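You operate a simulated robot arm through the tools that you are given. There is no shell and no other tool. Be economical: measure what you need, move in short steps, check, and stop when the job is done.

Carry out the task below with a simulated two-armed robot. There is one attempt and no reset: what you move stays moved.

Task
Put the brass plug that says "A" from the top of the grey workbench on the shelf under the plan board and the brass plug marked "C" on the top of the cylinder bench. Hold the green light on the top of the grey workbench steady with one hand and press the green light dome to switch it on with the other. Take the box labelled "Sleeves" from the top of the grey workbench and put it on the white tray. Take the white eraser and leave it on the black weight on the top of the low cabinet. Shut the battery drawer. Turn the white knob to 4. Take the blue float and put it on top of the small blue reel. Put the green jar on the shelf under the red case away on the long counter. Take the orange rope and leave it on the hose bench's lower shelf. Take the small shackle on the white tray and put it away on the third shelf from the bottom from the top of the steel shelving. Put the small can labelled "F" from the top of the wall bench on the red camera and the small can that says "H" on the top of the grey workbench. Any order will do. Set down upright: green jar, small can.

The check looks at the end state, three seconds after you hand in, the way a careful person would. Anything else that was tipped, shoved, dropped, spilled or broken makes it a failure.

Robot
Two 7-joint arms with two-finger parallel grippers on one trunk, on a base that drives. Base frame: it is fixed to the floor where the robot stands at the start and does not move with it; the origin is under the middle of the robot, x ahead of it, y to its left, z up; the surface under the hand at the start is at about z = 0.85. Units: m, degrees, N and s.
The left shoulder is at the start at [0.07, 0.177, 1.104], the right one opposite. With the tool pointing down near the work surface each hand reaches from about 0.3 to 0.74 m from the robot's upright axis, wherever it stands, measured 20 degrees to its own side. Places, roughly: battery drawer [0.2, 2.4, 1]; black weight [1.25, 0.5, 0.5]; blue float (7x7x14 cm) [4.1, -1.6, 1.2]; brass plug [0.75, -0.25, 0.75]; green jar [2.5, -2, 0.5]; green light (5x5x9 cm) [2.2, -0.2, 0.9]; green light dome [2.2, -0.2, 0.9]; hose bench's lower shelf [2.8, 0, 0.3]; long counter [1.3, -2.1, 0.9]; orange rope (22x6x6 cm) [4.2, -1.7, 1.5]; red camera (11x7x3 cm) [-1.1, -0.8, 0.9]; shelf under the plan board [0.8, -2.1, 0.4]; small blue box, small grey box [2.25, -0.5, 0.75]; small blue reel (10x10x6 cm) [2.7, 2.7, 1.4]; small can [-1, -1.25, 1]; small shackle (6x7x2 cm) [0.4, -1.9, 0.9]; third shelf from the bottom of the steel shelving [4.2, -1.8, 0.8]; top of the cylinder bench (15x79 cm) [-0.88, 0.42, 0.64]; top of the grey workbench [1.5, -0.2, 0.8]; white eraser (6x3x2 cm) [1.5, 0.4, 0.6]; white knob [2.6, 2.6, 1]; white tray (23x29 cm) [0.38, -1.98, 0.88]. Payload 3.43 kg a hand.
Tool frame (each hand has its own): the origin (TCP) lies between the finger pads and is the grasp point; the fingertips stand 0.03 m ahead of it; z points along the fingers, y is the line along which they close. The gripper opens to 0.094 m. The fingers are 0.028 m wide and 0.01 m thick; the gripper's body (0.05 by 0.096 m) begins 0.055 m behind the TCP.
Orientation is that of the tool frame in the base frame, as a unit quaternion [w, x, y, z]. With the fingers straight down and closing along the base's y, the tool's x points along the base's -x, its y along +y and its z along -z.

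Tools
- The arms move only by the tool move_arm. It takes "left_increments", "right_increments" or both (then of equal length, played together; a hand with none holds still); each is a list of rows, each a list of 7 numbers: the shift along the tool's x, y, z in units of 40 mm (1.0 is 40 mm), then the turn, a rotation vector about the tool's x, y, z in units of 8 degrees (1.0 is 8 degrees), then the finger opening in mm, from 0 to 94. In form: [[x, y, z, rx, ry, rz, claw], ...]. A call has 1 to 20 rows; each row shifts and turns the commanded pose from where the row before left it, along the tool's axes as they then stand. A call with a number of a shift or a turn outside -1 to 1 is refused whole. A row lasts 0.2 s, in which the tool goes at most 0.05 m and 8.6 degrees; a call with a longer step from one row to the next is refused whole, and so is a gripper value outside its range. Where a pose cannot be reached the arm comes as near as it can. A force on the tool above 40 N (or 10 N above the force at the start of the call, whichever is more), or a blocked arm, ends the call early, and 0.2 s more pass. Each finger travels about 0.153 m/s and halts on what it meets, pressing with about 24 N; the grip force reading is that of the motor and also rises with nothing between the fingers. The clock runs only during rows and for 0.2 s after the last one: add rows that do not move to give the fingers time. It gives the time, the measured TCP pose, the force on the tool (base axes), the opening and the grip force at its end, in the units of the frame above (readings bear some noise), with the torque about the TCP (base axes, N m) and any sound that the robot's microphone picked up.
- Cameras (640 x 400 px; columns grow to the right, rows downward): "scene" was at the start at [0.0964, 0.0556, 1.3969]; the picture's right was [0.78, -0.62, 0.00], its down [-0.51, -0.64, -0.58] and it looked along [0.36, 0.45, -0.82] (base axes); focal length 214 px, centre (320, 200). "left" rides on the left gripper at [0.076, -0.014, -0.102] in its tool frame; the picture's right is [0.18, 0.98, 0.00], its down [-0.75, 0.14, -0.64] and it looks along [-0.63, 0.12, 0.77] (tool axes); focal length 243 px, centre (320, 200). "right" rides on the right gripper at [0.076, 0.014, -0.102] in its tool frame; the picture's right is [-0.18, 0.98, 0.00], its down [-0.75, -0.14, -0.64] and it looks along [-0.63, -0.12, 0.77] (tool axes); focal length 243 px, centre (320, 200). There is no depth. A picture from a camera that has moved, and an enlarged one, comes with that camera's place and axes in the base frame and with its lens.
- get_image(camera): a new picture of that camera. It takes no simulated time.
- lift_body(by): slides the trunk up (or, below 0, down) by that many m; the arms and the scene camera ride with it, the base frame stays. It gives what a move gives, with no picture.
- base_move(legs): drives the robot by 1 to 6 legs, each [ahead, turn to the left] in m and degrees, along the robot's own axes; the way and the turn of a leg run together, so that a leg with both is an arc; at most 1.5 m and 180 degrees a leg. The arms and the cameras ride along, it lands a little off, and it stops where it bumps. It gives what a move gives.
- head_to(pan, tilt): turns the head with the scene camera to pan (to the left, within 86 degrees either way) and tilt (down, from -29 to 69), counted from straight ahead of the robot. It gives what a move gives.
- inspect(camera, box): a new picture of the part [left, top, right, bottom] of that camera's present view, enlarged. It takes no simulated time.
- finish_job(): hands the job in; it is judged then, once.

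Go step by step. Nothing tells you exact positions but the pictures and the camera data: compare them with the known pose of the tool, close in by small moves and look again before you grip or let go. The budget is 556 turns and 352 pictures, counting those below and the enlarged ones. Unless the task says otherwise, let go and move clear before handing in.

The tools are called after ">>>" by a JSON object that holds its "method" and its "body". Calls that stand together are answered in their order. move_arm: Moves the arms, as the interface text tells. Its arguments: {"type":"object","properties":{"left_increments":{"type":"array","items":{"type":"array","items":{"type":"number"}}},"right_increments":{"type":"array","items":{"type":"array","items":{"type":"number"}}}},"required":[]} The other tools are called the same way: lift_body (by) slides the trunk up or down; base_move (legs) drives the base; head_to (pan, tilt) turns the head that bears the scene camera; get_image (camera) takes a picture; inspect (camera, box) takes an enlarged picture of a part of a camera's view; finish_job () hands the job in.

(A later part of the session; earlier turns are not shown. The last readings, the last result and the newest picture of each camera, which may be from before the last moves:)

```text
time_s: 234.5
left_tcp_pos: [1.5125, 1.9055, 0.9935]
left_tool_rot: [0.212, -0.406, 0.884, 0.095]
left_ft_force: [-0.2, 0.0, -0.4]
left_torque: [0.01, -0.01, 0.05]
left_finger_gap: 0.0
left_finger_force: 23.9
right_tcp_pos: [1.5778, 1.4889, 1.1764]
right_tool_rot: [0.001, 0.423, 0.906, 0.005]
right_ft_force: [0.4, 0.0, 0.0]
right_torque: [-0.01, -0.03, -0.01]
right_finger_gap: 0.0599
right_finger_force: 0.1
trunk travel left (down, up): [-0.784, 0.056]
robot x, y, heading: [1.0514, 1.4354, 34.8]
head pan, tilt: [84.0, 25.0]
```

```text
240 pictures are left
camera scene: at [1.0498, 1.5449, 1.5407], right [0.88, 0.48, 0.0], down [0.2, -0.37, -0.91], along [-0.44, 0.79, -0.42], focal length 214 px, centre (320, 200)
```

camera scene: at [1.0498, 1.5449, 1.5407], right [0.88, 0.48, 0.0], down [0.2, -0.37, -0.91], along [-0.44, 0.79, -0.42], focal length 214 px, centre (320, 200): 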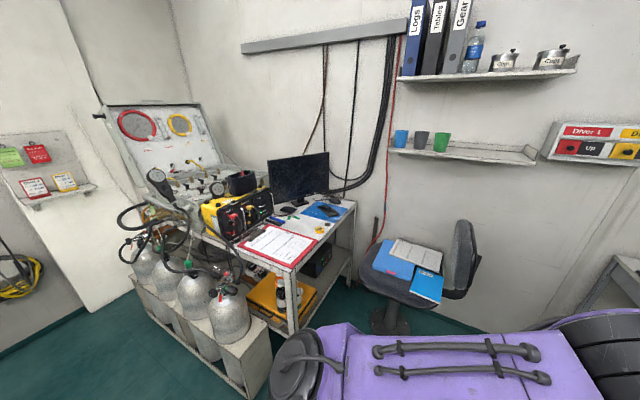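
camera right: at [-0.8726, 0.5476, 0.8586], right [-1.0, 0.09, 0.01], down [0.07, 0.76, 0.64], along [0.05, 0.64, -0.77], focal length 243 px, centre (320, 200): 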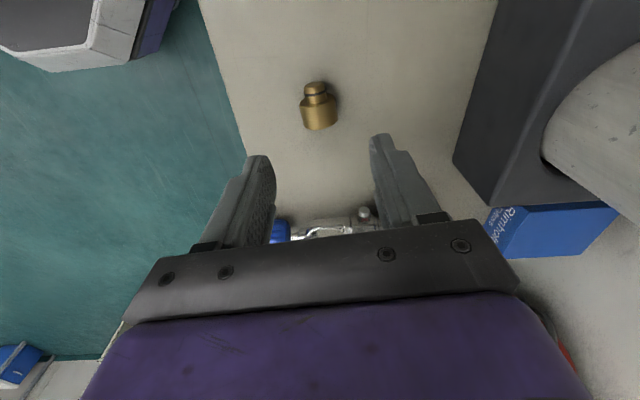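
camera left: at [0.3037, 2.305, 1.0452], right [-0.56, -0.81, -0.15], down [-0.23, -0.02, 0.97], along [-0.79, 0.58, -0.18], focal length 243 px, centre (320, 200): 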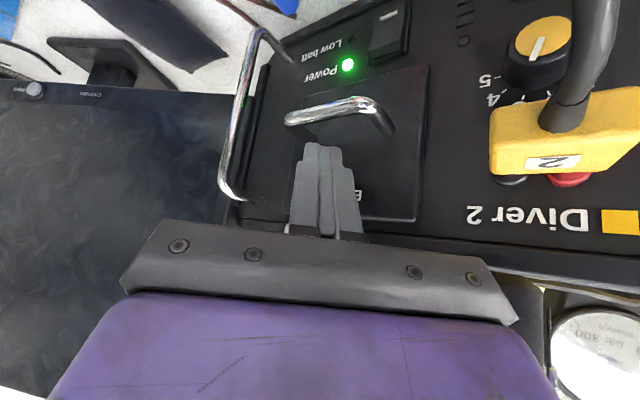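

The desk is undisturbed. The reel is on top of the steel rack near (2.7, 2.7); drive there.

>>> {"method": "base_move", "body": {"legs": [[0, -25], [1.45, 0], [0, 80]]}}

>>> {"method": "head_to", "body": {"pan": 0, "tilt": 20}}

>>> {"method": "get_image", "body": {"camera": "scene"}}

```text
time_s: 246.5
left_tcp_pos: [2.3567, 2.3282, 0.9931]
left_tool_rot: [-0.143, 0.771, -0.592, -0.183]
left_ft_force: [-0.8, 0.3, 0.0]
left_torque: [-0.04, -0.02, -0.01]
left_finger_gap: 0.0001
left_finger_force: 24.7
right_tcp_pos: [2.7364, 2.1447, 1.1756]
right_tool_rot: [-0.001, -0.046, 0.999, 0.005]
right_ft_force: [0.2, -0.3, -0.1]
right_torque: [0.01, -0.01, 0.06]
right_finger_gap: 0.06
right_finger_force: 0.1
trunk travel left (down, up): [-0.784, 0.056]
robot x, y, heading: [2.4802, 1.681, 90.0]
head pan, tilt: [84.0, 25.0]
```

```text
time_s: 248.1
left_tcp_pos: [2.3566, 2.3283, 0.9925]
left_tool_rot: [-0.143, 0.771, -0.593, -0.183]
left_ft_force: [0.2, 1.4, 0.0]
left_torque: [0.01, 0.0, -0.02]
left_finger_gap: 0.0
left_finger_force: 24.6
right_tcp_pos: [2.7381, 2.1456, 1.1762]
right_tool_rot: [-0.001, -0.046, 0.999, 0.005]
right_ft_force: [-0.7, 1.1, -0.2]
right_torque: [0.0, -0.01, -0.02]
right_finger_gap: 0.0601
right_finger_force: 0.1
trunk travel left (down, up): [-0.784, 0.056]
robot x, y, heading: [2.4811, 1.6846, 90.3]
head pan, tilt: [0.0, 20.0]
```

```text
239 pictures are left
camera scene: at [2.4821, 1.8242, 1.5488], right [1.0, 0.0, 0.0], down [0.0, -0.34, -0.94], along [0.0, 0.94, -0.34], focal length 214 px, centre (320, 200)
```

scene: 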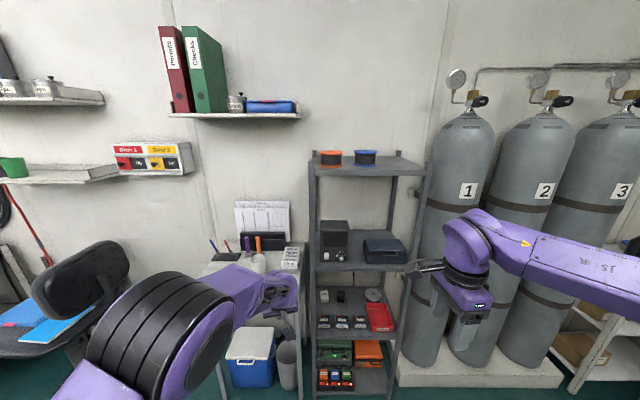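

>>> {"method": "inspect", "body": {"camera": "scene", "box": [295, 140, 435, 280]}}

>>> {"method": "inspect", "body": {"camera": "scene", "box": [310, 210, 360, 260]}}

```text
2.86 times, centred on (365, 210) of scene
camera zoom: at [2.4821, 1.8242, 1.5488], right [1.0, 0.0, 0.0], down [0.0, -0.34, -0.94], along [0.0, 0.94, -0.34], focal length 613 px, centre (191, 171)
```

zoom: 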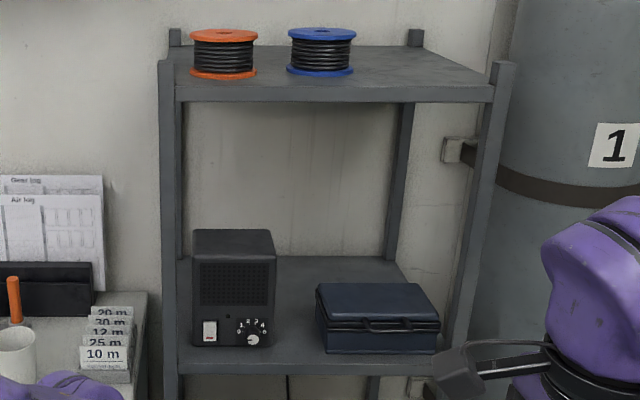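

```text
8.00 times, centred on (335, 235) of scene
camera zoom: at [2.4821, 1.8242, 1.5488], right [1.0, 0.0, 0.0], down [0.0, -0.34, -0.94], along [0.0, 0.94, -0.34], focal length 1716 px, centre (200, -80)
```

zoom: 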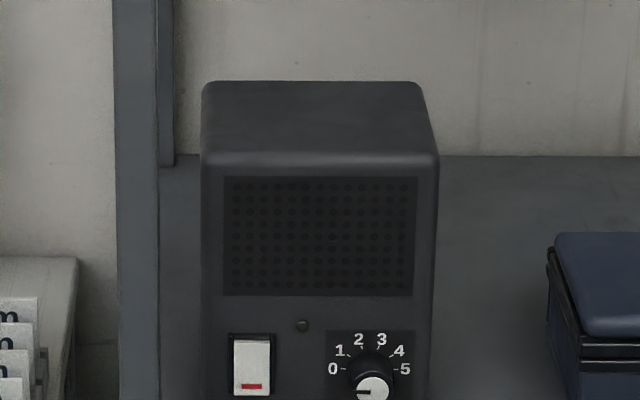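

The knob is at about (2.574, 2.60, 1.0) on the speaker, pointer seemingly at 0; 4 is up-right. I pitch the right hand to horizontal pointing at it, and look.

>>> {"method": "move_arm", "body": {"right_increments": [[0, 0, 0, -1, 0, 0, 60], [0, 0, 0, -1, 0, 0, 60], [0, 0, 0, -1, 0, 0, 60], [0, 0, 0, -1, 0, 0, 60], [0, 0, 0, -1, 0, 0, 60], [0, 0, 0, -1, 0, 0, 60], [0, 0, 0, -1, 0, 0, 60], [0, 0, 0, -1, 0, 0, 60], [0, 0, 0, -1, 0, 0, 60], [0, 0, 0, -1, 0, 0, 60], [0, 0, 0, -1, 0, 0, 60], [0, 0, 0, -0.25, 0, 0, 60]]}}

>>> {"method": "get_image", "body": {"camera": "right"}}

>>> {"method": "get_image", "body": {"camera": "scene"}}

```text
time_s: 250.7
left_tcp_pos: [2.3574, 2.3269, 0.9936]
left_tool_rot: [-0.143, 0.771, -0.593, -0.183]
left_ft_force: [0.0, 0.8, 0.2]
left_torque: [0.01, 0.02, 0.02]
left_finger_gap: 0.0001
left_finger_force: 24.0
right_tcp_pos: [2.7421, 2.1915, 1.1852]
right_tool_rot: [-0.034, -0.031, 0.703, 0.71]
right_ft_force: [1.1, 0.0, -0.5]
right_torque: [-0.02, -0.01, -0.01]
right_finger_gap: 0.0599
right_finger_force: 0.1
right hand out of reach, approached as far as the arm can: row 7, 8, 9, 10
trunk travel left (down, up): [-0.784, 0.056]
robot x, y, heading: [2.4797, 1.6846, 90.2]
head pan, tilt: [0.0, 20.0]
```

```text
236 pictures are left
camera right: at [2.6754, 2.0838, 1.1983], right [0.19, 0.01, 0.98], down [0.81, -0.57, -0.15], along [0.56, 0.82, -0.11], focal length 243 px, centre (320, 200)
```

right: 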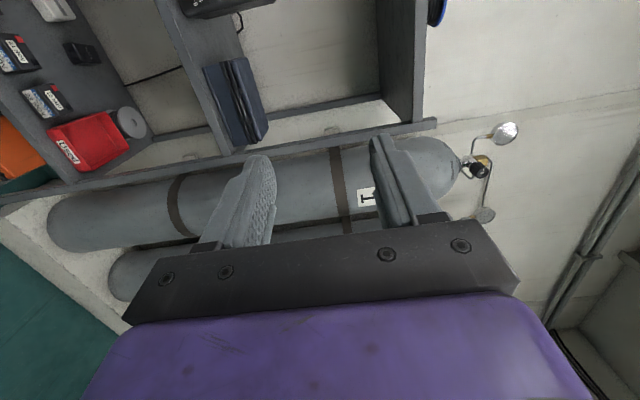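

```text
235 pictures are left
camera scene: at [2.4822, 1.824, 1.5488], right [1.0, 0.0, 0.0], down [0.0, -0.34, -0.94], along [0.0, 0.94, -0.34], focal length 214 px, centre (320, 200)
```

scene: 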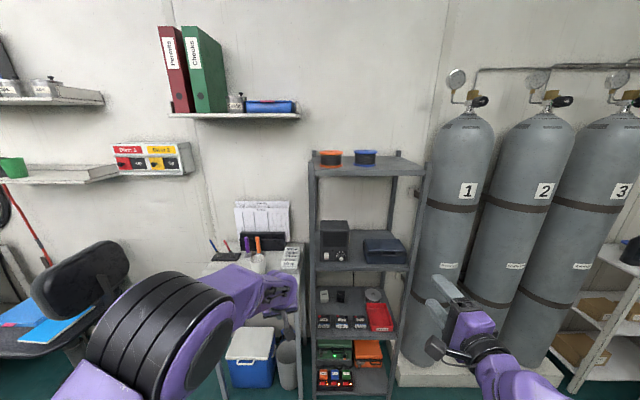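

>>> {"method": "move_arm", "body": {"right_increments": [[0, 0, 0, 0, 0, -1, 60], [0, 0, 0, 0, 0, -1, 60], [0, 0, 0, 0, 0, -1, 60], [0, 0, 0, 0, 0, -1, 60], [0, 0, 0, 0, 0, -1, 60], [0, 0, 0, 0, 0, -1, 60], [0, 0, 0, 0, 0, -1, 60], [0, 0, 0, 0, 0, -1, 60], [0, 0, 0, 0, 0, -1, 60], [0, 0, 0, 0, 0, -1, 60], [0, 0, 0, 0, 0, -1, 60], [0, 0, 0, 0, 0, -1, 60], [0, 0, 0, 0, 0, -1, 60], [0, 0, 0, 0, 0, -1, 60], [0, 0, 0, 0, 0, -1, 60], [0, 0, 0, 0, 0, -1, 60], [0, 0, 0, 0, 0, -1, 60], [0, 0, 0, 0, 0, -1, 60]]}}

>>> {"method": "get_image", "body": {"camera": "right"}}

```text
time_s: 254.5
left_tcp_pos: [2.3562, 2.3283, 0.9932]
left_tool_rot: [-0.143, 0.771, -0.593, -0.182]
left_ft_force: [1.1, 0.1, -0.4]
left_torque: [-0.01, -0.04, 0.0]
left_finger_gap: 0.0
left_finger_force: 24.0
right_tcp_pos: [2.7434, 2.193, 1.1848]
right_tool_rot: [-0.665, 0.679, -0.185, -0.25]
right_ft_force: [-0.1, 0.0, -0.2]
right_torque: [0.01, 0.0, -0.04]
right_finger_gap: 0.0599
right_finger_force: 0.0
trunk travel left (down, up): [-0.784, 0.056]
robot x, y, heading: [2.4837, 1.6835, 90.3]
head pan, tilt: [0.0, 20.0]
```

```text
234 pictures are left
camera right: at [2.8045, 2.0967, 1.1279], right [-0.72, -0.06, -0.69], down [-0.47, -0.69, 0.55], along [-0.51, 0.72, 0.47], focal length 243 px, centre (320, 200)
```

right: 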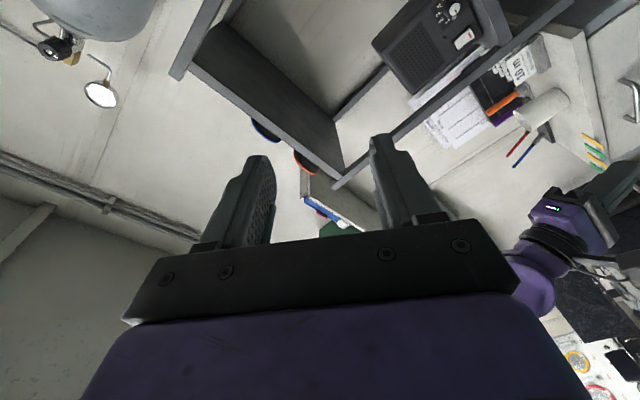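

Knob found at about (2.576, 2.614, 0.988). I retract the left hand and drive forward 0.12.

>>> {"method": "move_arm", "body": {"left_increments": [[0.6, 0.23, -0.75, 0, 0, 0, 0], [0.6, 0.23, -0.75, 0, 0, 0, 0], [0.6, 0.23, -0.75, 0, 0, 0, 0], [0.6, 0.23, -0.75, 0, 0, 0, 0], [0.6, 0.23, -0.75, 0, 0, 0, 0]]}}

>>> {"method": "base_move", "body": {"legs": [[0.12, 0]]}}

```text
time_s: 255.1
left_tcp_pos: [2.344, 2.2072, 0.9118]
left_tool_rot: [-0.056, 0.796, -0.594, -0.101]
left_ft_force: [0.4, 0.3, -0.7]
left_torque: [0.02, -0.01, 0.0]
left_finger_gap: 0.0
left_finger_force: 23.6
right_tcp_pos: [2.7429, 2.1941, 1.1842]
right_tool_rot: [-0.665, 0.678, -0.186, -0.251]
right_ft_force: [0.6, 0.6, -0.3]
right_torque: [0.05, -0.05, -0.02]
right_finger_gap: 0.0598
right_finger_force: 0.0
trunk travel left (down, up): [-0.784, 0.056]
robot x, y, heading: [2.4833, 1.6812, 90.1]
head pan, tilt: [0.0, 20.0]
stopped in row 3 (left hand): the arm was blocked; the commanded pose is now the measured one
```

```text
time_s: 256.3
left_tcp_pos: [2.3435, 2.3237, 0.9145]
left_tool_rot: [-0.057, 0.797, -0.592, -0.102]
left_ft_force: [-0.1, 0.0, -0.3]
left_torque: [0.0, -0.01, 0.0]
left_finger_gap: 0.0001
left_finger_force: 23.6
right_tcp_pos: [2.7414, 2.3106, 1.185]
right_tool_rot: [-0.665, 0.678, -0.186, -0.251]
right_ft_force: [-0.3, 0.0, 0.3]
right_torque: [-0.03, -0.03, 0.03]
right_finger_gap: 0.0599
right_finger_force: 0.0
trunk travel left (down, up): [-0.784, 0.056]
robot x, y, heading: [2.485, 1.8009, 90.2]
head pan, tilt: [0.0, 20.0]
```

>>> {"method": "move_arm", "body": {"right_increments": [[0, 0, 0, 0.395, 0.547, 0, 50], [-0.058, 0.8, 0.3, 0, 0, 0, 50], [-0.058, 0.8, 0.3, 0, 0, 0, 50], [-0.058, 0.8, 0.3, 0, 0, 0, 50], [-0.058, 0.8, 0.3, 0, 0, 0, 50], [-0.058, 0.8, 0.5, 0, 0, 0, 50], [-0.058, 0.8, 0.6, 0, 0, 0, 50], [-0.058, 0.8, 0.6, 0, 0, 0, 50], [-0.058, 0.8, 0.6, 0, 0, 0, 50], [0, 0, 0, 0, 0, 0, 50]]}}

>>> {"method": "get_image", "body": {"camera": "right"}}

>>> {"method": "get_image", "body": {"camera": "scene"}}

```text
time_s: 258.5
left_tcp_pos: [2.344, 2.3254, 0.9144]
left_tool_rot: [-0.057, 0.797, -0.592, -0.101]
left_ft_force: [0.1, -0.5, -0.2]
left_torque: [-0.03, -0.01, 0.02]
left_finger_gap: 0.0
left_finger_force: 24.5
right_tcp_pos: [2.5774, 2.4527, 0.9895]
right_tool_rot: [0.676, -0.669, 0.219, 0.22]
right_ft_force: [-0.1, 0.3, -0.1]
right_torque: [0.0, 0.0, 0.02]
right_finger_gap: 0.0501
right_finger_force: 0.0
trunk travel left (down, up): [-0.784, 0.056]
robot x, y, heading: [2.4834, 1.8003, 90.1]
head pan, tilt: [0.0, 20.0]
```

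```text
233 pictures are left
camera right: at [2.6289, 2.3515, 0.9335], right [-0.73, 0.01, -0.69], down [-0.53, -0.65, 0.55], along [-0.44, 0.76, 0.48], focal length 243 px, centre (320, 200)
```

right: 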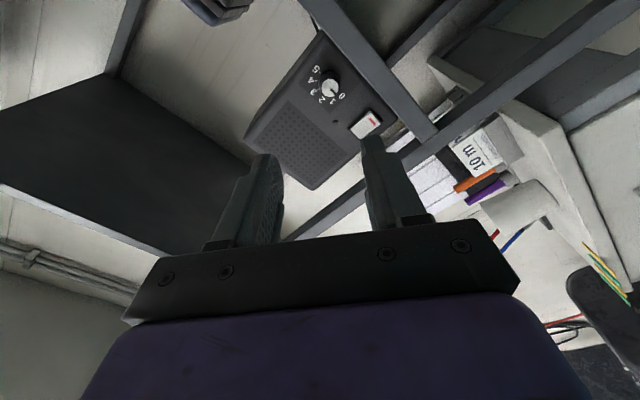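

```text
232 pictures are left
camera scene: at [2.4823, 1.9417, 1.5489], right [1.0, 0.0, 0.0], down [0.0, -0.34, -0.94], along [0.0, 0.94, -0.34], focal length 214 px, centre (320, 200)
```

scene: 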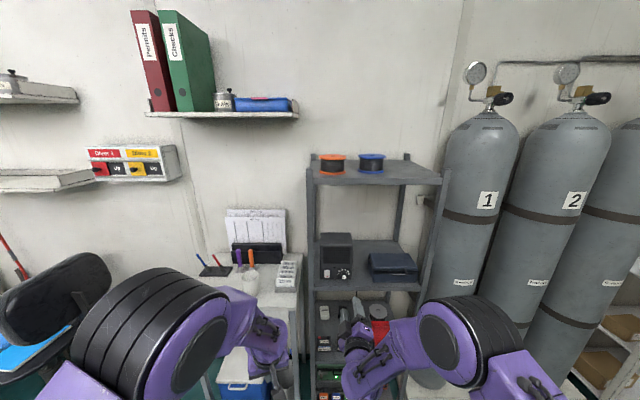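

>>> {"method": "inspect", "body": {"camera": "right", "box": [290, 60, 370, 120]}}

>>> {"method": "inspect", "body": {"camera": "scene", "box": [315, 240, 375, 290]}}

```text
6.67 times, centred on (330, 90) of right
camera zoom: at [2.6289, 2.3515, 0.9335], right [-0.73, 0.01, -0.69], down [-0.53, -0.65, 0.55], along [-0.44, 0.76, 0.48], focal length 1618 px, centre (253, 933)
```

zoom: 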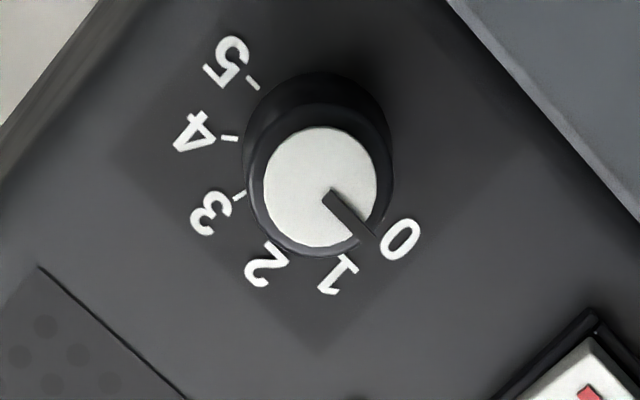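

```text
8.00 times, centred on (345, 265) of scene
camera zoom: at [2.4823, 1.9417, 1.5489], right [1.0, 0.0, 0.0], down [0.0, -0.34, -0.94], along [0.0, 0.94, -0.34], focal length 1716 px, centre (120, -320)
```

zoom: 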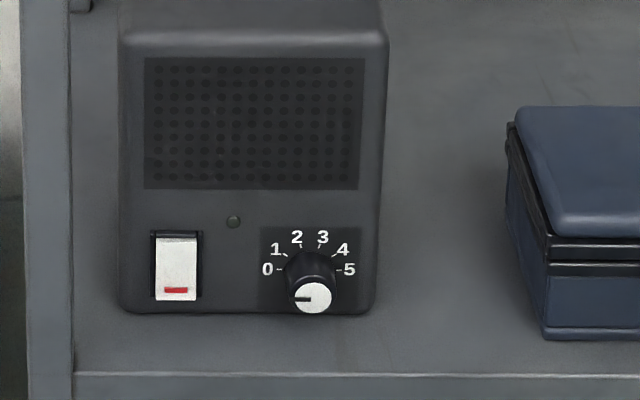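

Pointer is at 0; 4 needs a 144° clockwise turn. I approach with a small opening to clear the shelf.

>>> {"method": "move_arm", "body": {"right_increments": [[0, 0.1, 0.6, 0, 0, 0, 34], [0, 0.02, 0.8, 0, 0, 0, 34], [0, 0, 0.8, 0, 0, 0, 34], [0, 0, 0.6, 0, 0, 0, 34], [0, 0, 0, 0, 0, 0, 34]]}}

>>> {"method": "get_image", "body": {"camera": "right"}}

>>> {"method": "inspect", "body": {"camera": "scene", "box": [305, 220, 405, 310]}}

```text
time_s: 259.7
left_tcp_pos: [2.344, 2.3252, 0.9147]
left_tool_rot: [-0.058, 0.797, -0.592, -0.102]
left_ft_force: [-0.5, 0.2, 0.1]
left_torque: [0.0, -0.02, 0.01]
left_finger_gap: 0.0
left_finger_force: 23.8
right_tcp_pos: [2.5739, 2.5668, 0.9876]
right_tool_rot: [0.676, -0.669, 0.218, 0.22]
right_ft_force: [0.0, 0.0, -0.9]
right_torque: [0.03, -0.01, -0.02]
right_finger_gap: 0.0343
right_finger_force: 0.1
trunk travel left (down, up): [-0.784, 0.056]
robot x, y, heading: [2.4796, 1.7996, 89.9]
head pan, tilt: [0.0, 20.0]
```

```text
229 pictures are left
camera right: at [2.6262, 2.4639, 0.9304], right [-0.73, 0.01, -0.69], down [-0.53, -0.65, 0.55], along [-0.44, 0.76, 0.47], focal length 243 px, centre (320, 200)
```

right: 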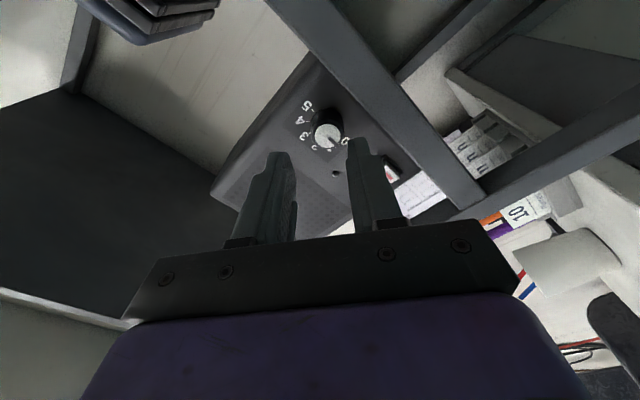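

```text
4.44 times, centred on (355, 265) of scene
camera zoom: at [2.4816, 1.9419, 1.5489], right [1.0, 0.0, 0.0], down [0.0, -0.34, -0.94], along [0.0, 0.94, -0.34], focal length 953 px, centre (164, -89)
```

zoom: 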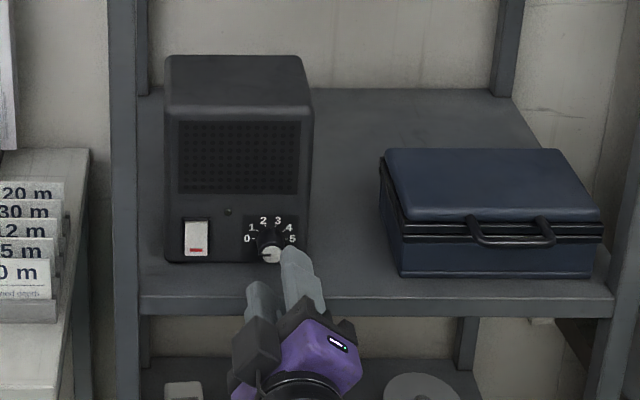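

>>> {"method": "move_arm", "body": {"right_increments": [[0, 0.14, 0.3, 0, 0, 0, 34], [0, 0, 0.2, 0, 0, 0, 34], [0, 0, 0, 0, 0, 0, 34]]}}

>>> {"method": "inspect", "body": {"camera": "right", "box": [220, 60, 460, 230]}}

```text
time_s: 260.5
left_tcp_pos: [2.3442, 2.3262, 0.9147]
left_tool_rot: [-0.057, 0.797, -0.592, -0.102]
left_ft_force: [-0.5, 0.3, 0.3]
left_torque: [-0.03, -0.01, 0.0]
left_finger_gap: 0.0
left_finger_force: 23.9
right_tcp_pos: [2.5709, 2.5851, 0.9825]
right_tool_rot: [0.676, -0.669, 0.219, 0.219]
right_ft_force: [-0.3, 0.9, 0.3]
right_torque: [0.02, 0.02, 0.0]
right_finger_gap: 0.034
right_finger_force: 0.0
trunk travel left (down, up): [-0.784, 0.056]
robot x, y, heading: [2.4828, 1.7976, 90.0]
head pan, tilt: [0.0, 20.0]
```

```text
2.35 times, centred on (340, 145) of right
camera zoom: at [2.6233, 2.4835, 0.9258], right [-0.73, 0.01, -0.69], down [-0.53, -0.65, 0.55], along [-0.44, 0.76, 0.47], focal length 571 px, centre (273, 329)
```

zoom: 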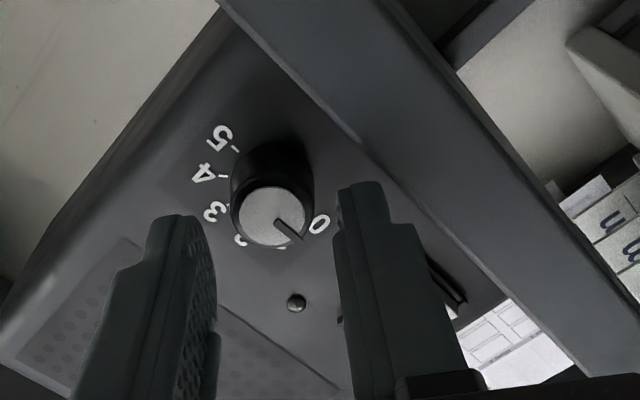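

>>> {"method": "move_arm", "body": {"right_increments": [[0, 0, 0.25, 0, 0, 0, 30], [0, 0, 0.2, 0, 0, 0, 30], [0, 0, 0.1, 0, 0, 0, 30], [0, 0, 0, 0, 0, 0, 30]]}}

>>> {"method": "inspect", "body": {"camera": "right", "box": [220, 60, 460, 230]}}

```text
time_s: 261.5
left_tcp_pos: [2.3444, 2.3271, 0.9138]
left_tool_rot: [-0.057, 0.797, -0.592, -0.102]
left_ft_force: [0.3, 0.5, 0.1]
left_torque: [-0.02, 0.01, 0.0]
left_finger_gap: 0.0
left_finger_force: 23.7
right_tcp_pos: [2.5714, 2.6074, 0.9835]
right_tool_rot: [0.676, -0.669, 0.219, 0.22]
right_ft_force: [-0.6, 0.2, -0.3]
right_torque: [0.0, 0.0, -0.01]
right_finger_gap: 0.0302
right_finger_force: 0.1
trunk travel left (down, up): [-0.784, 0.056]
robot x, y, heading: [2.4767, 1.7978, 90.0]
head pan, tilt: [0.0, 20.0]
```

```text
2.35 times, centred on (340, 145) of right
camera zoom: at [2.6235, 2.5061, 0.9263], right [-0.73, 0.01, -0.69], down [-0.53, -0.65, 0.55], along [-0.44, 0.76, 0.47], focal length 571 px, centre (273, 329)
```

zoom: 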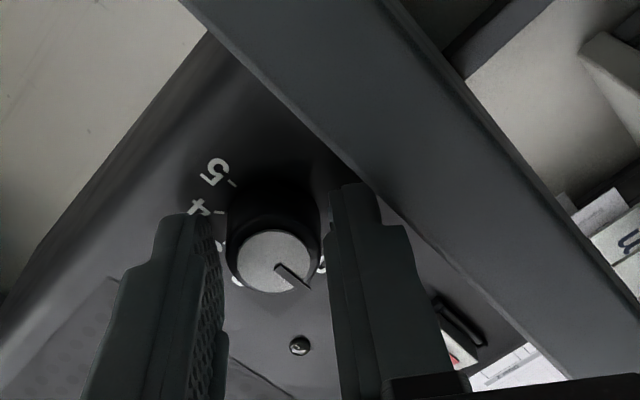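

Fingers straddle the knob. Grip and rotate half way, then check.

>>> {"method": "move_arm", "body": {"right_increments": [[0, 0, 0, 0, 0, 0, 15], [0, 0, 0, 0, 0, 0, 10], [0, 0, 0, 0, 0, 1, 10], [0, 0, 0, 0, 0, 1, 10], [0, 0, 0, 0, 0, 1, 10], [0, 0, 0, 0, 0, 1, 10], [0, 0, 0, 0, 0, 1, 10], [0, 0, 0, 0, 0, 1, 10], [0, 0, 0, 0, 0, 1, 10], [0, 0, 0, 0, 0, 1, 10], [0, 0, 0, 0, 0, 1, 10]]}}

>>> {"method": "inspect", "body": {"camera": "scene", "box": [315, 240, 375, 290]}}

>>> {"method": "get_image", "body": {"camera": "right"}}

```text
time_s: 263.9
left_tcp_pos: [2.3452, 2.3257, 0.9146]
left_tool_rot: [-0.058, 0.797, -0.593, -0.101]
left_ft_force: [0.5, 0.1, 0.1]
left_torque: [0.0, 0.0, -0.01]
left_finger_gap: 0.0001
left_finger_force: 23.7
right_tcp_pos: [2.572, 2.6077, 0.9827]
right_tool_rot: [0.417, -0.411, 0.571, 0.576]
right_ft_force: [5.2, 0.8, 0.2]
right_torque: [0.74, -0.01, -0.42]
right_finger_gap: 0.0237
right_finger_force: 44.9
trunk travel left (down, up): [-0.784, 0.056]
robot x, y, heading: [2.4791, 1.7996, 90.2]
head pan, tilt: [0.0, 20.0]
```

```text
8.00 times, centred on (345, 265) of scene
camera zoom: at [2.4831, 1.9425, 1.5488], right [1.0, 0.0, 0.0], down [0.0, -0.34, -0.94], along [0.0, 0.94, -0.34], focal length 1716 px, centre (120, -320)
```

zoom: 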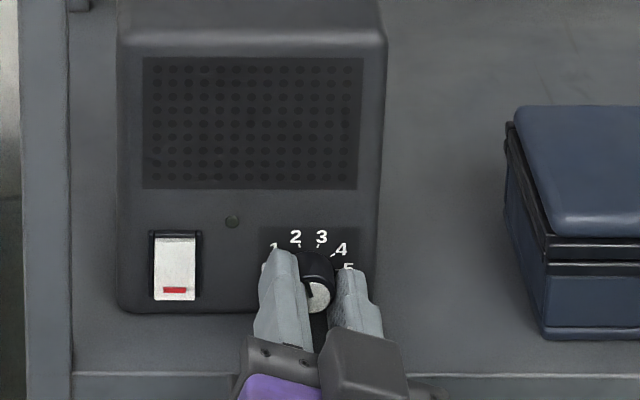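

```text
224 pictures are left
camera right: at [2.5343, 2.5064, 0.9149], right [-0.88, 0.0, 0.48], down [0.37, -0.65, 0.66], along [0.31, 0.76, 0.57], focal length 243 px, centre (320, 200)
```

right: 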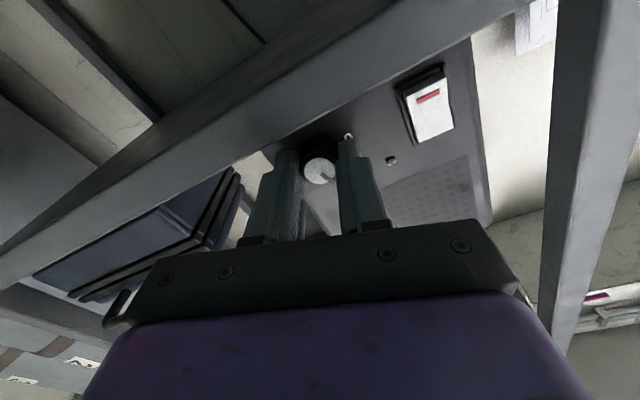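

>>> {"method": "move_arm", "body": {"right_increments": [[0, 0, 0, 0, 0, 1, 10], [0, 0, 0, 0, 0, 1, 10], [0, 0, 0, 0, 0, 1, 10], [0, 0, 0, 0, 0, 1, 10], [0, 0, 0, 0, 0, 1, 10], [0, 0, 0, 0, 0, 1, 10], [0, 0, 0, 0, 0, 1, 10], [0, 0, 0, 0, 0, 1, 10], [0, 0, 0, 0, 0, 1, 10], [0, 0, 0, 0, 0, 0, 10]]}}

>>> {"method": "inspect", "body": {"camera": "scene", "box": [315, 240, 375, 290]}}

>>> {"method": "inspect", "body": {"camera": "right", "box": [240, 100, 420, 230]}}

```text
time_s: 266.1
left_tcp_pos: [2.3463, 2.3264, 0.9141]
left_tool_rot: [-0.057, 0.797, -0.593, -0.103]
left_ft_force: [-1.0, 0.6, 1.1]
left_torque: [0.01, -0.02, -0.03]
left_finger_gap: 0.0
left_finger_force: 23.8
right_tcp_pos: [2.5736, 2.607, 0.9812]
right_tool_rot: [-0.001, 0.003, 0.704, 0.71]
right_ft_force: [12.7, -4.3, -7.4]
right_torque: [-0.29, 0.01, -1.13]
right_finger_gap: 0.0237
right_finger_force: 45.5
trunk travel left (down, up): [-0.784, 0.056]
robot x, y, heading: [2.4784, 1.8003, 90.1]
head pan, tilt: [0.0, 20.0]
```

```text
8.00 times, centred on (345, 265) of scene
camera zoom: at [2.4855, 1.943, 1.5487], right [1.0, 0.0, 0.0], down [0.0, -0.34, -0.94], along [0.0, 0.94, -0.34], focal length 1716 px, centre (120, -320)
```

zoom: 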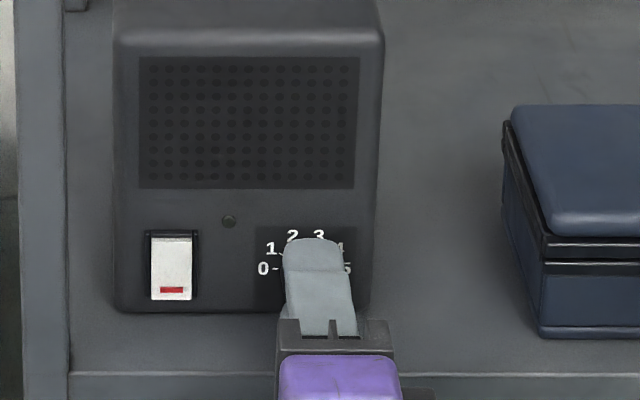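

```text
3.08 times, centred on (330, 165) of right
camera zoom: at [2.4969, 2.5055, 0.9962], right [0.19, -0.01, 0.98], down [0.75, -0.64, -0.15], along [0.63, 0.77, -0.12], focal length 746 px, centre (289, 308)
```

zoom: 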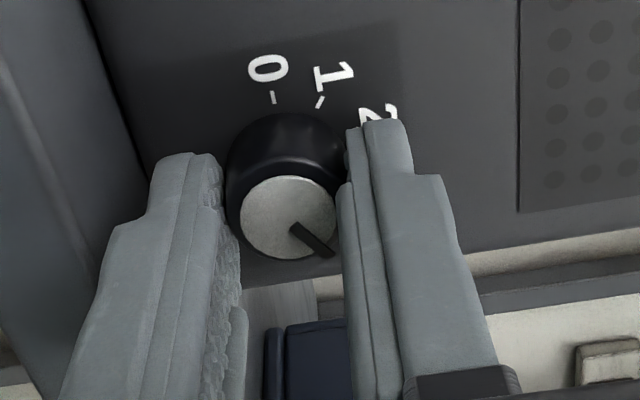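

The pointer now reads ≈37° above right, i.e. 4. Release and withdraw straight back.

>>> {"method": "move_arm", "body": {"right_increments": [[0, 0, 0, 0, 0, 0, 28], [0, 0, 0, 0, 0, 0, 30], [0, 0, -0.3, 0, 0, 0, 30], [0, 0, -0.6, 0, 0, 0, 32], [0, 0, -0.8, 0, 0, 0, 32], [0, 0, -1, 0, 0, 0, 32], [0, 0, -1, 0, 0, 0, 32]]}}

>>> {"method": "inspect", "body": {"camera": "scene", "box": [315, 240, 375, 290]}}

```text
time_s: 267.7
left_tcp_pos: [2.3438, 2.3244, 0.9161]
left_tool_rot: [-0.058, 0.797, -0.592, -0.102]
left_ft_force: [0.1, -0.1, -0.2]
left_torque: [0.02, 0.0, 0.03]
left_finger_gap: 0.0
left_finger_force: 23.8
right_tcp_pos: [2.5711, 2.4584, 0.9814]
right_tool_rot: [0.0, 0.001, 0.702, 0.712]
right_ft_force: [-0.2, 0.7, -0.8]
right_torque: [0.01, 0.0, -0.05]
right_finger_gap: 0.0319
right_finger_force: 0.0
trunk travel left (down, up): [-0.784, 0.056]
robot x, y, heading: [2.4795, 1.8007, 89.8]
head pan, tilt: [0.0, 20.0]
```

```text
8.00 times, centred on (345, 265) of scene
camera zoom: at [2.4816, 1.9412, 1.5489], right [1.0, 0.0, 0.0], down [0.0, -0.34, -0.94], along [0.0, 0.94, -0.34], focal length 1716 px, centre (120, -320)
```

zoom: 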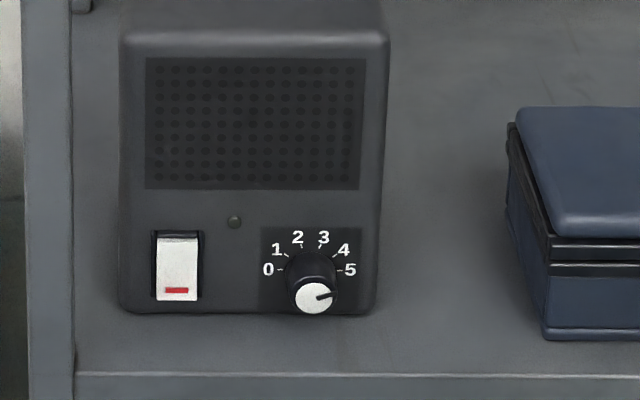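

>>> {"method": "inspect", "body": {"camera": "scene", "box": [336, 264, 352, 282]}}

>>> {"method": "inspect", "body": {"camera": "right", "box": [250, 40, 410, 160]}}

```text
16.00 times, centred on (344, 273) of scene
camera zoom: at [2.4816, 1.9412, 1.5489], right [1.0, 0.0, 0.0], down [0.0, -0.34, -0.94], along [0.0, 0.94, -0.34], focal length 3432 px, centre (-64, -968)
```

zoom: 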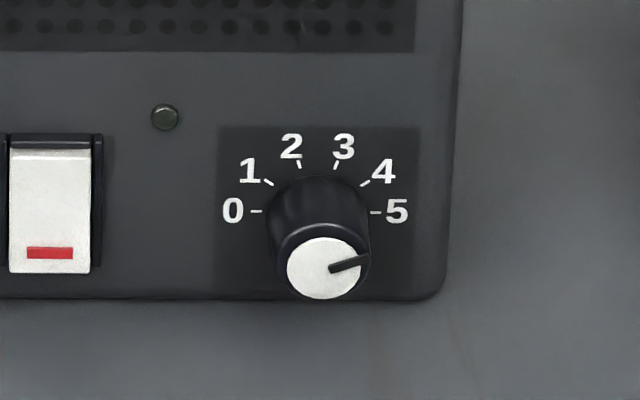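

```text
3.33 times, centred on (330, 100) of right
camera zoom: at [2.494, 2.3567, 0.9958], right [0.19, -0.01, 0.98], down [0.75, -0.64, -0.15], along [0.63, 0.77, -0.11], focal length 809 px, centre (287, 533)
```

zoom: 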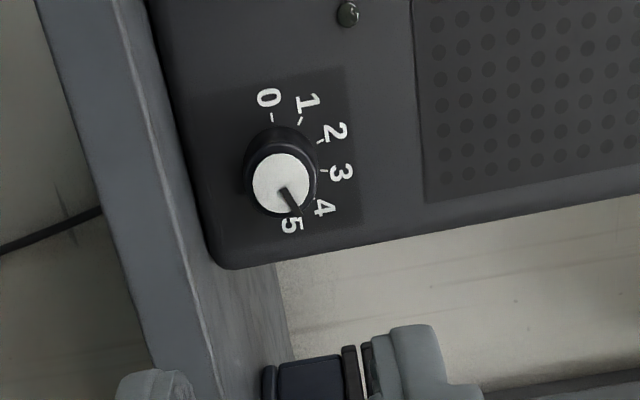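

It slipped past to about 4.4 on release. I realign by ~3 mm, regrip, turn back 16°, and release more carefully.

>>> {"method": "move_arm", "body": {"right_increments": [[-0.085, -0.045, 0.9, 0, 0, 0, 30], [0, 0, 0.9, 0, 0, 0, 30], [0, 0, 0.9, 0, 0, 0, 30], [0, 0, 0.6, 0, 0, 0, 30], [0, 0, 0.35, 0, 0, 0, 30], [0, 0, 0, 0, 0, 0, 30]]}}

>>> {"method": "inspect", "body": {"camera": "right", "box": [240, 100, 420, 230]}}

```text
time_s: 269.1
left_tcp_pos: [2.3442, 2.3254, 0.9146]
left_tool_rot: [-0.057, 0.797, -0.592, -0.102]
left_ft_force: [0.6, -0.1, 0.2]
left_torque: [0.0, -0.02, 0.01]
left_finger_gap: 0.0
left_finger_force: 23.9
right_tcp_pos: [2.574, 2.606, 0.9831]
right_tool_rot: [0.0, 0.001, 0.703, 0.711]
right_ft_force: [-1.0, 0.2, 0.2]
right_torque: [-0.01, -0.03, 0.02]
right_finger_gap: 0.0301
right_finger_force: 0.2
trunk travel left (down, up): [-0.784, 0.056]
robot x, y, heading: [2.4806, 1.7994, 90.0]
head pan, tilt: [0.0, 20.0]
```

```text
3.08 times, centred on (330, 165) of right
camera zoom: at [2.498, 2.5038, 0.9954], right [0.19, -0.01, 0.98], down [0.75, -0.64, -0.15], along [0.63, 0.77, -0.11], focal length 746 px, centre (289, 308)
```

zoom: 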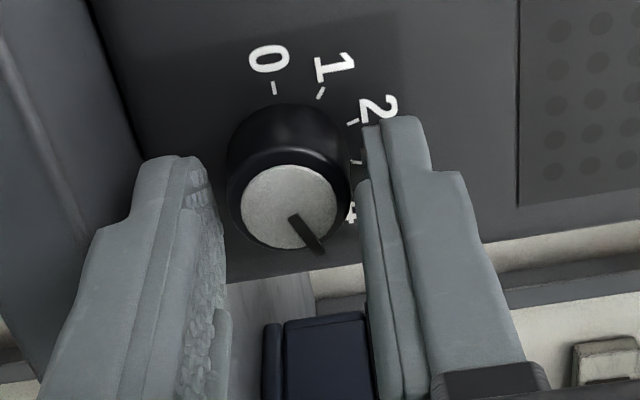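

>>> {"method": "move_arm", "body": {"right_increments": [[0, 0, 0, 0, 0, 0, 20], [0, 0, 0, 0, 0, 0, 15], [0, 0, 0, 0, 0, -0.6, 15], [0, 0, 0, 0, 0, -0.6, 15], [0, 0, 0, 0, 0, -0.6, 15], [0, 0, 0, 0, 0, 0, 15]]}}

>>> {"method": "inspect", "body": {"camera": "right", "box": [240, 100, 420, 230]}}

```text
time_s: 270.5
left_tcp_pos: [2.3435, 2.325, 0.9157]
left_tool_rot: [-0.057, 0.797, -0.592, -0.102]
left_ft_force: [0.2, 0.2, 0.4]
left_torque: [0.03, -0.03, 0.0]
left_finger_gap: 0.0
left_finger_force: 23.5
right_tcp_pos: [2.5744, 2.6055, 0.9815]
right_tool_rot: [0.09, -0.087, 0.698, 0.705]
right_ft_force: [0.9, 6.3, 6.6]
right_torque: [0.08, -0.02, 0.31]
right_finger_gap: 0.0239
right_finger_force: 44.8
trunk travel left (down, up): [-0.784, 0.056]
robot x, y, heading: [2.4793, 1.7988, 90.4]
head pan, tilt: [0.0, 20.0]
```

```text
3.08 times, centred on (330, 165) of right
camera zoom: at [2.4966, 2.5041, 0.9767], right [-0.07, -0.01, 1.0], down [0.76, -0.64, 0.04], along [0.64, 0.76, 0.05], focal length 746 px, centre (289, 308)
```

zoom: 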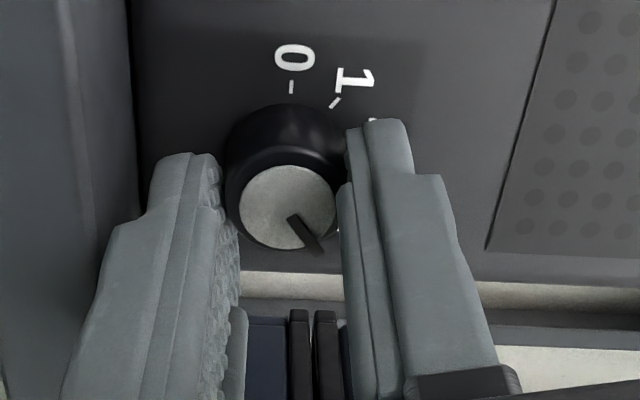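

>>> {"method": "move_arm", "body": {"right_increments": [[0, 0, 0, 0, 0, 0, 24], [0, 0, 0, 0, 0, 0, 25], [0, 0, 0, 0, 0, 0, 26], [0, 0, 0, 0, 0, 0, 28], [0, 0, 0, 0, 0, 0, 30]]}}

>>> {"method": "inspect", "body": {"camera": "right", "box": [240, 100, 420, 230]}}

```text
time_s: 271.7
left_tcp_pos: [2.3438, 2.3241, 0.9149]
left_tool_rot: [-0.058, 0.797, -0.593, -0.101]
left_ft_force: [-0.6, -0.7, -0.1]
left_torque: [0.01, 0.02, 0.01]
left_finger_gap: 0.0
left_finger_force: 24.6
right_tcp_pos: [2.5741, 2.6051, 0.9823]
right_tool_rot: [0.09, -0.086, 0.699, 0.705]
right_ft_force: [-0.9, -1.4, 2.1]
right_torque: [0.01, 0.09, -0.03]
right_finger_gap: 0.0286
right_finger_force: 0.1
trunk travel left (down, up): [-0.784, 0.056]
robot x, y, heading: [2.4796, 1.8011, 90.2]
head pan, tilt: [0.0, 20.0]
```

```text
3.08 times, centred on (330, 165) of right
camera zoom: at [2.496, 2.5032, 0.9765], right [-0.07, -0.01, 1.0], down [0.76, -0.64, 0.04], along [0.64, 0.77, 0.05], focal length 746 px, centre (289, 308)
```

zoom: 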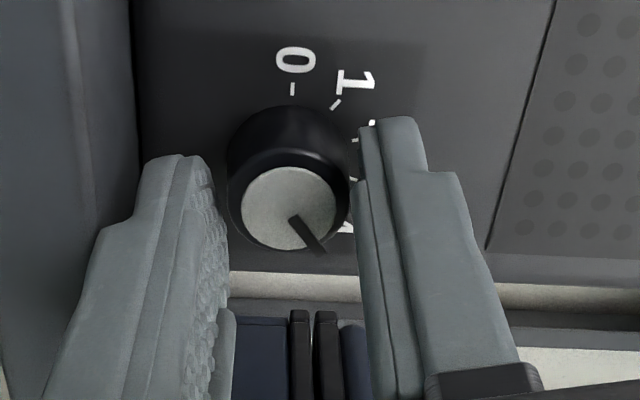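

Stayed put this time. Withdraw and check the reading.

>>> {"method": "move_arm", "body": {"right_increments": [[0, 0, -0.3, 0, 0, 0, 31], [0, 0, -0.6, 0, 0, 0, 32], [0, 0, -0.8, 0, 0, 0, 32], [0, 0, -1, 0, 0, 0, 32], [0, 0, -1, 0, 0, 0, 32]]}}

>>> {"method": "inspect", "body": {"camera": "scene", "box": [336, 264, 352, 282]}}

```text
time_s: 272.9
left_tcp_pos: [2.3432, 2.3253, 0.9143]
left_tool_rot: [-0.059, 0.797, -0.592, -0.103]
left_ft_force: [0.3, -0.5, -0.6]
left_torque: [0.05, 0.01, 0.0]
left_finger_gap: 0.0
left_finger_force: 23.8
right_tcp_pos: [2.5758, 2.4561, 0.981]
right_tool_rot: [0.089, -0.086, 0.697, 0.706]
right_ft_force: [-0.2, -0.9, 0.4]
right_torque: [0.0, -0.03, 0.02]
right_finger_gap: 0.0319
right_finger_force: 0.1
trunk travel left (down, up): [-0.784, 0.056]
robot x, y, heading: [2.4817, 1.8022, 90.2]
head pan, tilt: [0.0, 20.0]
```

```text
16.00 times, centred on (344, 273) of scene
camera zoom: at [2.4813, 1.941, 1.549], right [1.0, 0.0, 0.0], down [0.0, -0.34, -0.94], along [0.0, 0.94, -0.34], focal length 3432 px, centre (-64, -968)
```

zoom: 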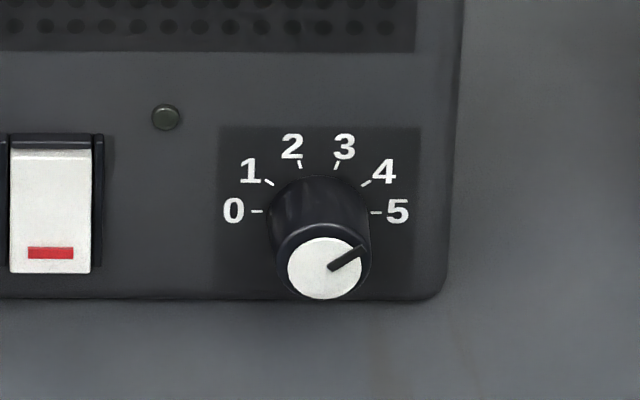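

The knob reads 4. Now I back up, return the right hand to vertical, and look for the way east/south.

>>> {"method": "base_move", "body": {"legs": [[-0.4, 0]]}}

>>> {"method": "move_arm", "body": {"right_increments": [[0, 0, 0, 0, 0, 0.9, 60], [0, 0, 0, 0, 0, 0.9, 60], [0, 0, -0.5, 1, 0, 0, 60], [0, 0, -0.5, 1, 0, 0, 60], [0, 0, 0, 1, 0, 0, 60], [0, 0, 0, 1, 0, 0, 60], [0, 0, 0, 1, 0, 0, 60], [0, 0, 0, 1, 0, 0, 60], [0, 0, 0, 1, 0, 0, 60], [0, 0, -0.5, 1, 0, 0, 60], [0, 0, -0.5, 1, 0, 0, 60], [0, 0, -0.5, 1, 0, 0, 60], [0, 0, -0.5, 1, 0, 0, 60], [0, 0, -0.5, 0.25, 0, 0, 60]], "left_increments": [[-0.3, 0, -0.3, 0, 0, 0, 40], [-0.3, 0, -0.4, 0, 0, 0, 40], [-0.3, 0, -0.5, 0, 0, 0, 40], [0, 0, -0.5, 0, 0, 0, 40], [0, 0, -0.5, 0, 0, 0, 40], [0, 0, -0.5, 0, 0, 0, 40], [0, 0, 0, 0, 0.5, 0, 40], [0, 0, 0, 0, 0.5, 0, 40], [0, 0, 0, 0, 0.5, 0, 40], [0, 0, 0, 0, 0, 0, 40], [0, 0, 0, 0, 0, 0, 40], [0, 0, 0, 0, 0, 0, 40], [0, 0, 0, 0, 0, 0, 40], [0, 0, 0, 0, 0, 0, 40]]}}

>>> {"method": "base_move", "body": {"legs": [[0, -130]]}}

>>> {"method": "get_image", "body": {"camera": "scene"}}

```text
time_s: 275.4
left_tcp_pos: [2.3448, 1.9269, 0.9146]
left_tool_rot: [-0.058, 0.798, -0.591, -0.101]
left_ft_force: [0.1, -0.6, 0.3]
left_torque: [0.02, 0.0, 0.03]
left_finger_gap: 0.0
left_finger_force: 23.7
right_tcp_pos: [2.5743, 2.0587, 0.9806]
right_tool_rot: [0.089, -0.088, 0.698, 0.705]
right_ft_force: [-0.4, -0.2, -0.2]
right_torque: [0.01, 0.0, 0.0]
right_finger_gap: 0.032
right_finger_force: 0.1
trunk travel left (down, up): [-0.784, 0.056]
robot x, y, heading: [2.486, 1.3979, 90.4]
head pan, tilt: [0.0, 20.0]
```

```text
time_s: 278.4
left_tcp_pos: [2.3451, 1.9367, 1.0291]
left_tool_rot: [0.004, 0.805, -0.593, -0.018]
left_ft_force: [0.0, -0.2, 0.2]
left_torque: [-0.01, -0.01, 0.0]
left_finger_gap: 0.0402
left_finger_force: 0.0
right_tcp_pos: [2.5736, 1.9889, 1.0771]
right_tool_rot: [-0.001, 0.0, 1.0, 0.004]
right_ft_force: [-0.9, 0.5, -0.1]
right_torque: [-0.05, 0.0, -0.03]
right_finger_gap: 0.06
right_finger_force: 0.1
trunk travel left (down, up): [-0.784, 0.056]
robot x, y, heading: [2.4836, 1.3994, 90.3]
head pan, tilt: [0.0, 20.0]
```

```text
time_s: 284.2
left_tcp_pos: [2.9831, 1.1644, 1.0272]
left_tool_rot: [0.015, 0.199, 0.98, 0.011]
left_ft_force: [1.1, -0.1, -0.3]
left_torque: [0.02, -0.02, 0.01]
left_finger_gap: 0.04
left_finger_force: 0.0
right_tcp_pos: [2.8743, 0.955, 1.0763]
right_tool_rot: [0.005, 0.906, 0.423, 0.003]
right_ft_force: [0.4, 0.5, -0.5]
right_torque: [0.0, 0.0, 0.04]
right_finger_gap: 0.0599
right_finger_force: 0.1
trunk travel left (down, up): [-0.784, 0.056]
robot x, y, heading: [2.485, 1.4033, -39.4]
head pan, tilt: [0.0, 20.0]
```

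```text
214 pictures are left
camera scene: at [2.5948, 1.3094, 1.5488], right [-0.64, -0.77, 0.0], down [-0.26, 0.22, -0.94], along [0.72, -0.6, -0.34], focal length 214 px, centre (320, 200)
```

scene: 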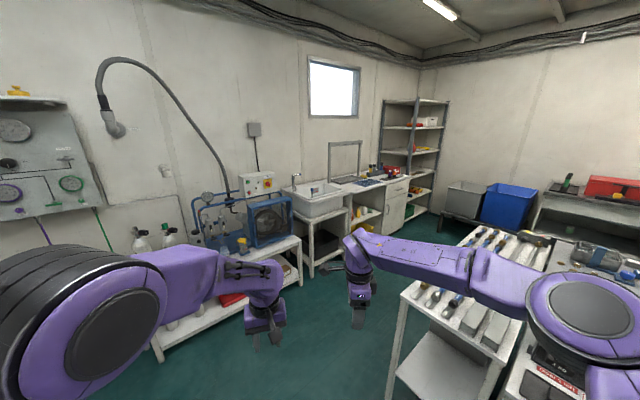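

The hose bench and aisles are visible. I drive around its east side into the corridor between the grey workbench and long counter.

>>> {"method": "base_move", "body": {"legs": [[0, 5.4], [1.16, 0], [0, -56], [1.5, 0], [0.35, 0]]}}

>>> {"method": "get_image", "body": {"camera": "scene"}}

```text
time_s: 302.1
left_tcp_pos: [3.5594, -1.6541, 1.0279]
left_tool_rot: [0.017, 0.6, 0.8, 0.004]
left_ft_force: [-0.8, 0.3, 0.6]
left_torque: [0.0, 0.0, -0.02]
left_finger_gap: 0.0399
left_finger_force: 0.0
right_tcp_pos: [3.3295, -1.7021, 1.0763]
right_tool_rot: [0.005, 1.0, -0.007, 0.0]
right_ft_force: [-0.3, -0.7, -0.2]
right_torque: [-0.02, 0.0, 0.0]
right_finger_gap: 0.0599
right_finger_force: 0.1
trunk travel left (down, up): [-0.784, 0.056]
robot x, y, heading: [3.4289, -1.1185, -90.0]
head pan, tilt: [0.0, 20.0]
```

```text
213 pictures are left
camera scene: at [3.4294, -1.2609, 1.549], right [-1.0, 0.01, 0.0], down [0.0, 0.34, -0.94], along [-0.01, -0.94, -0.34], focal length 214 px, centre (320, 200)
```

scene: 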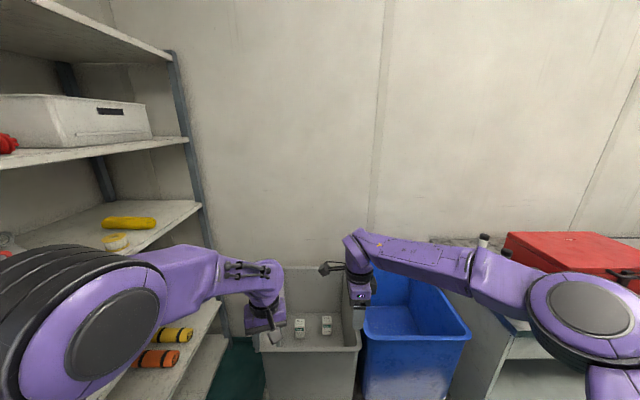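

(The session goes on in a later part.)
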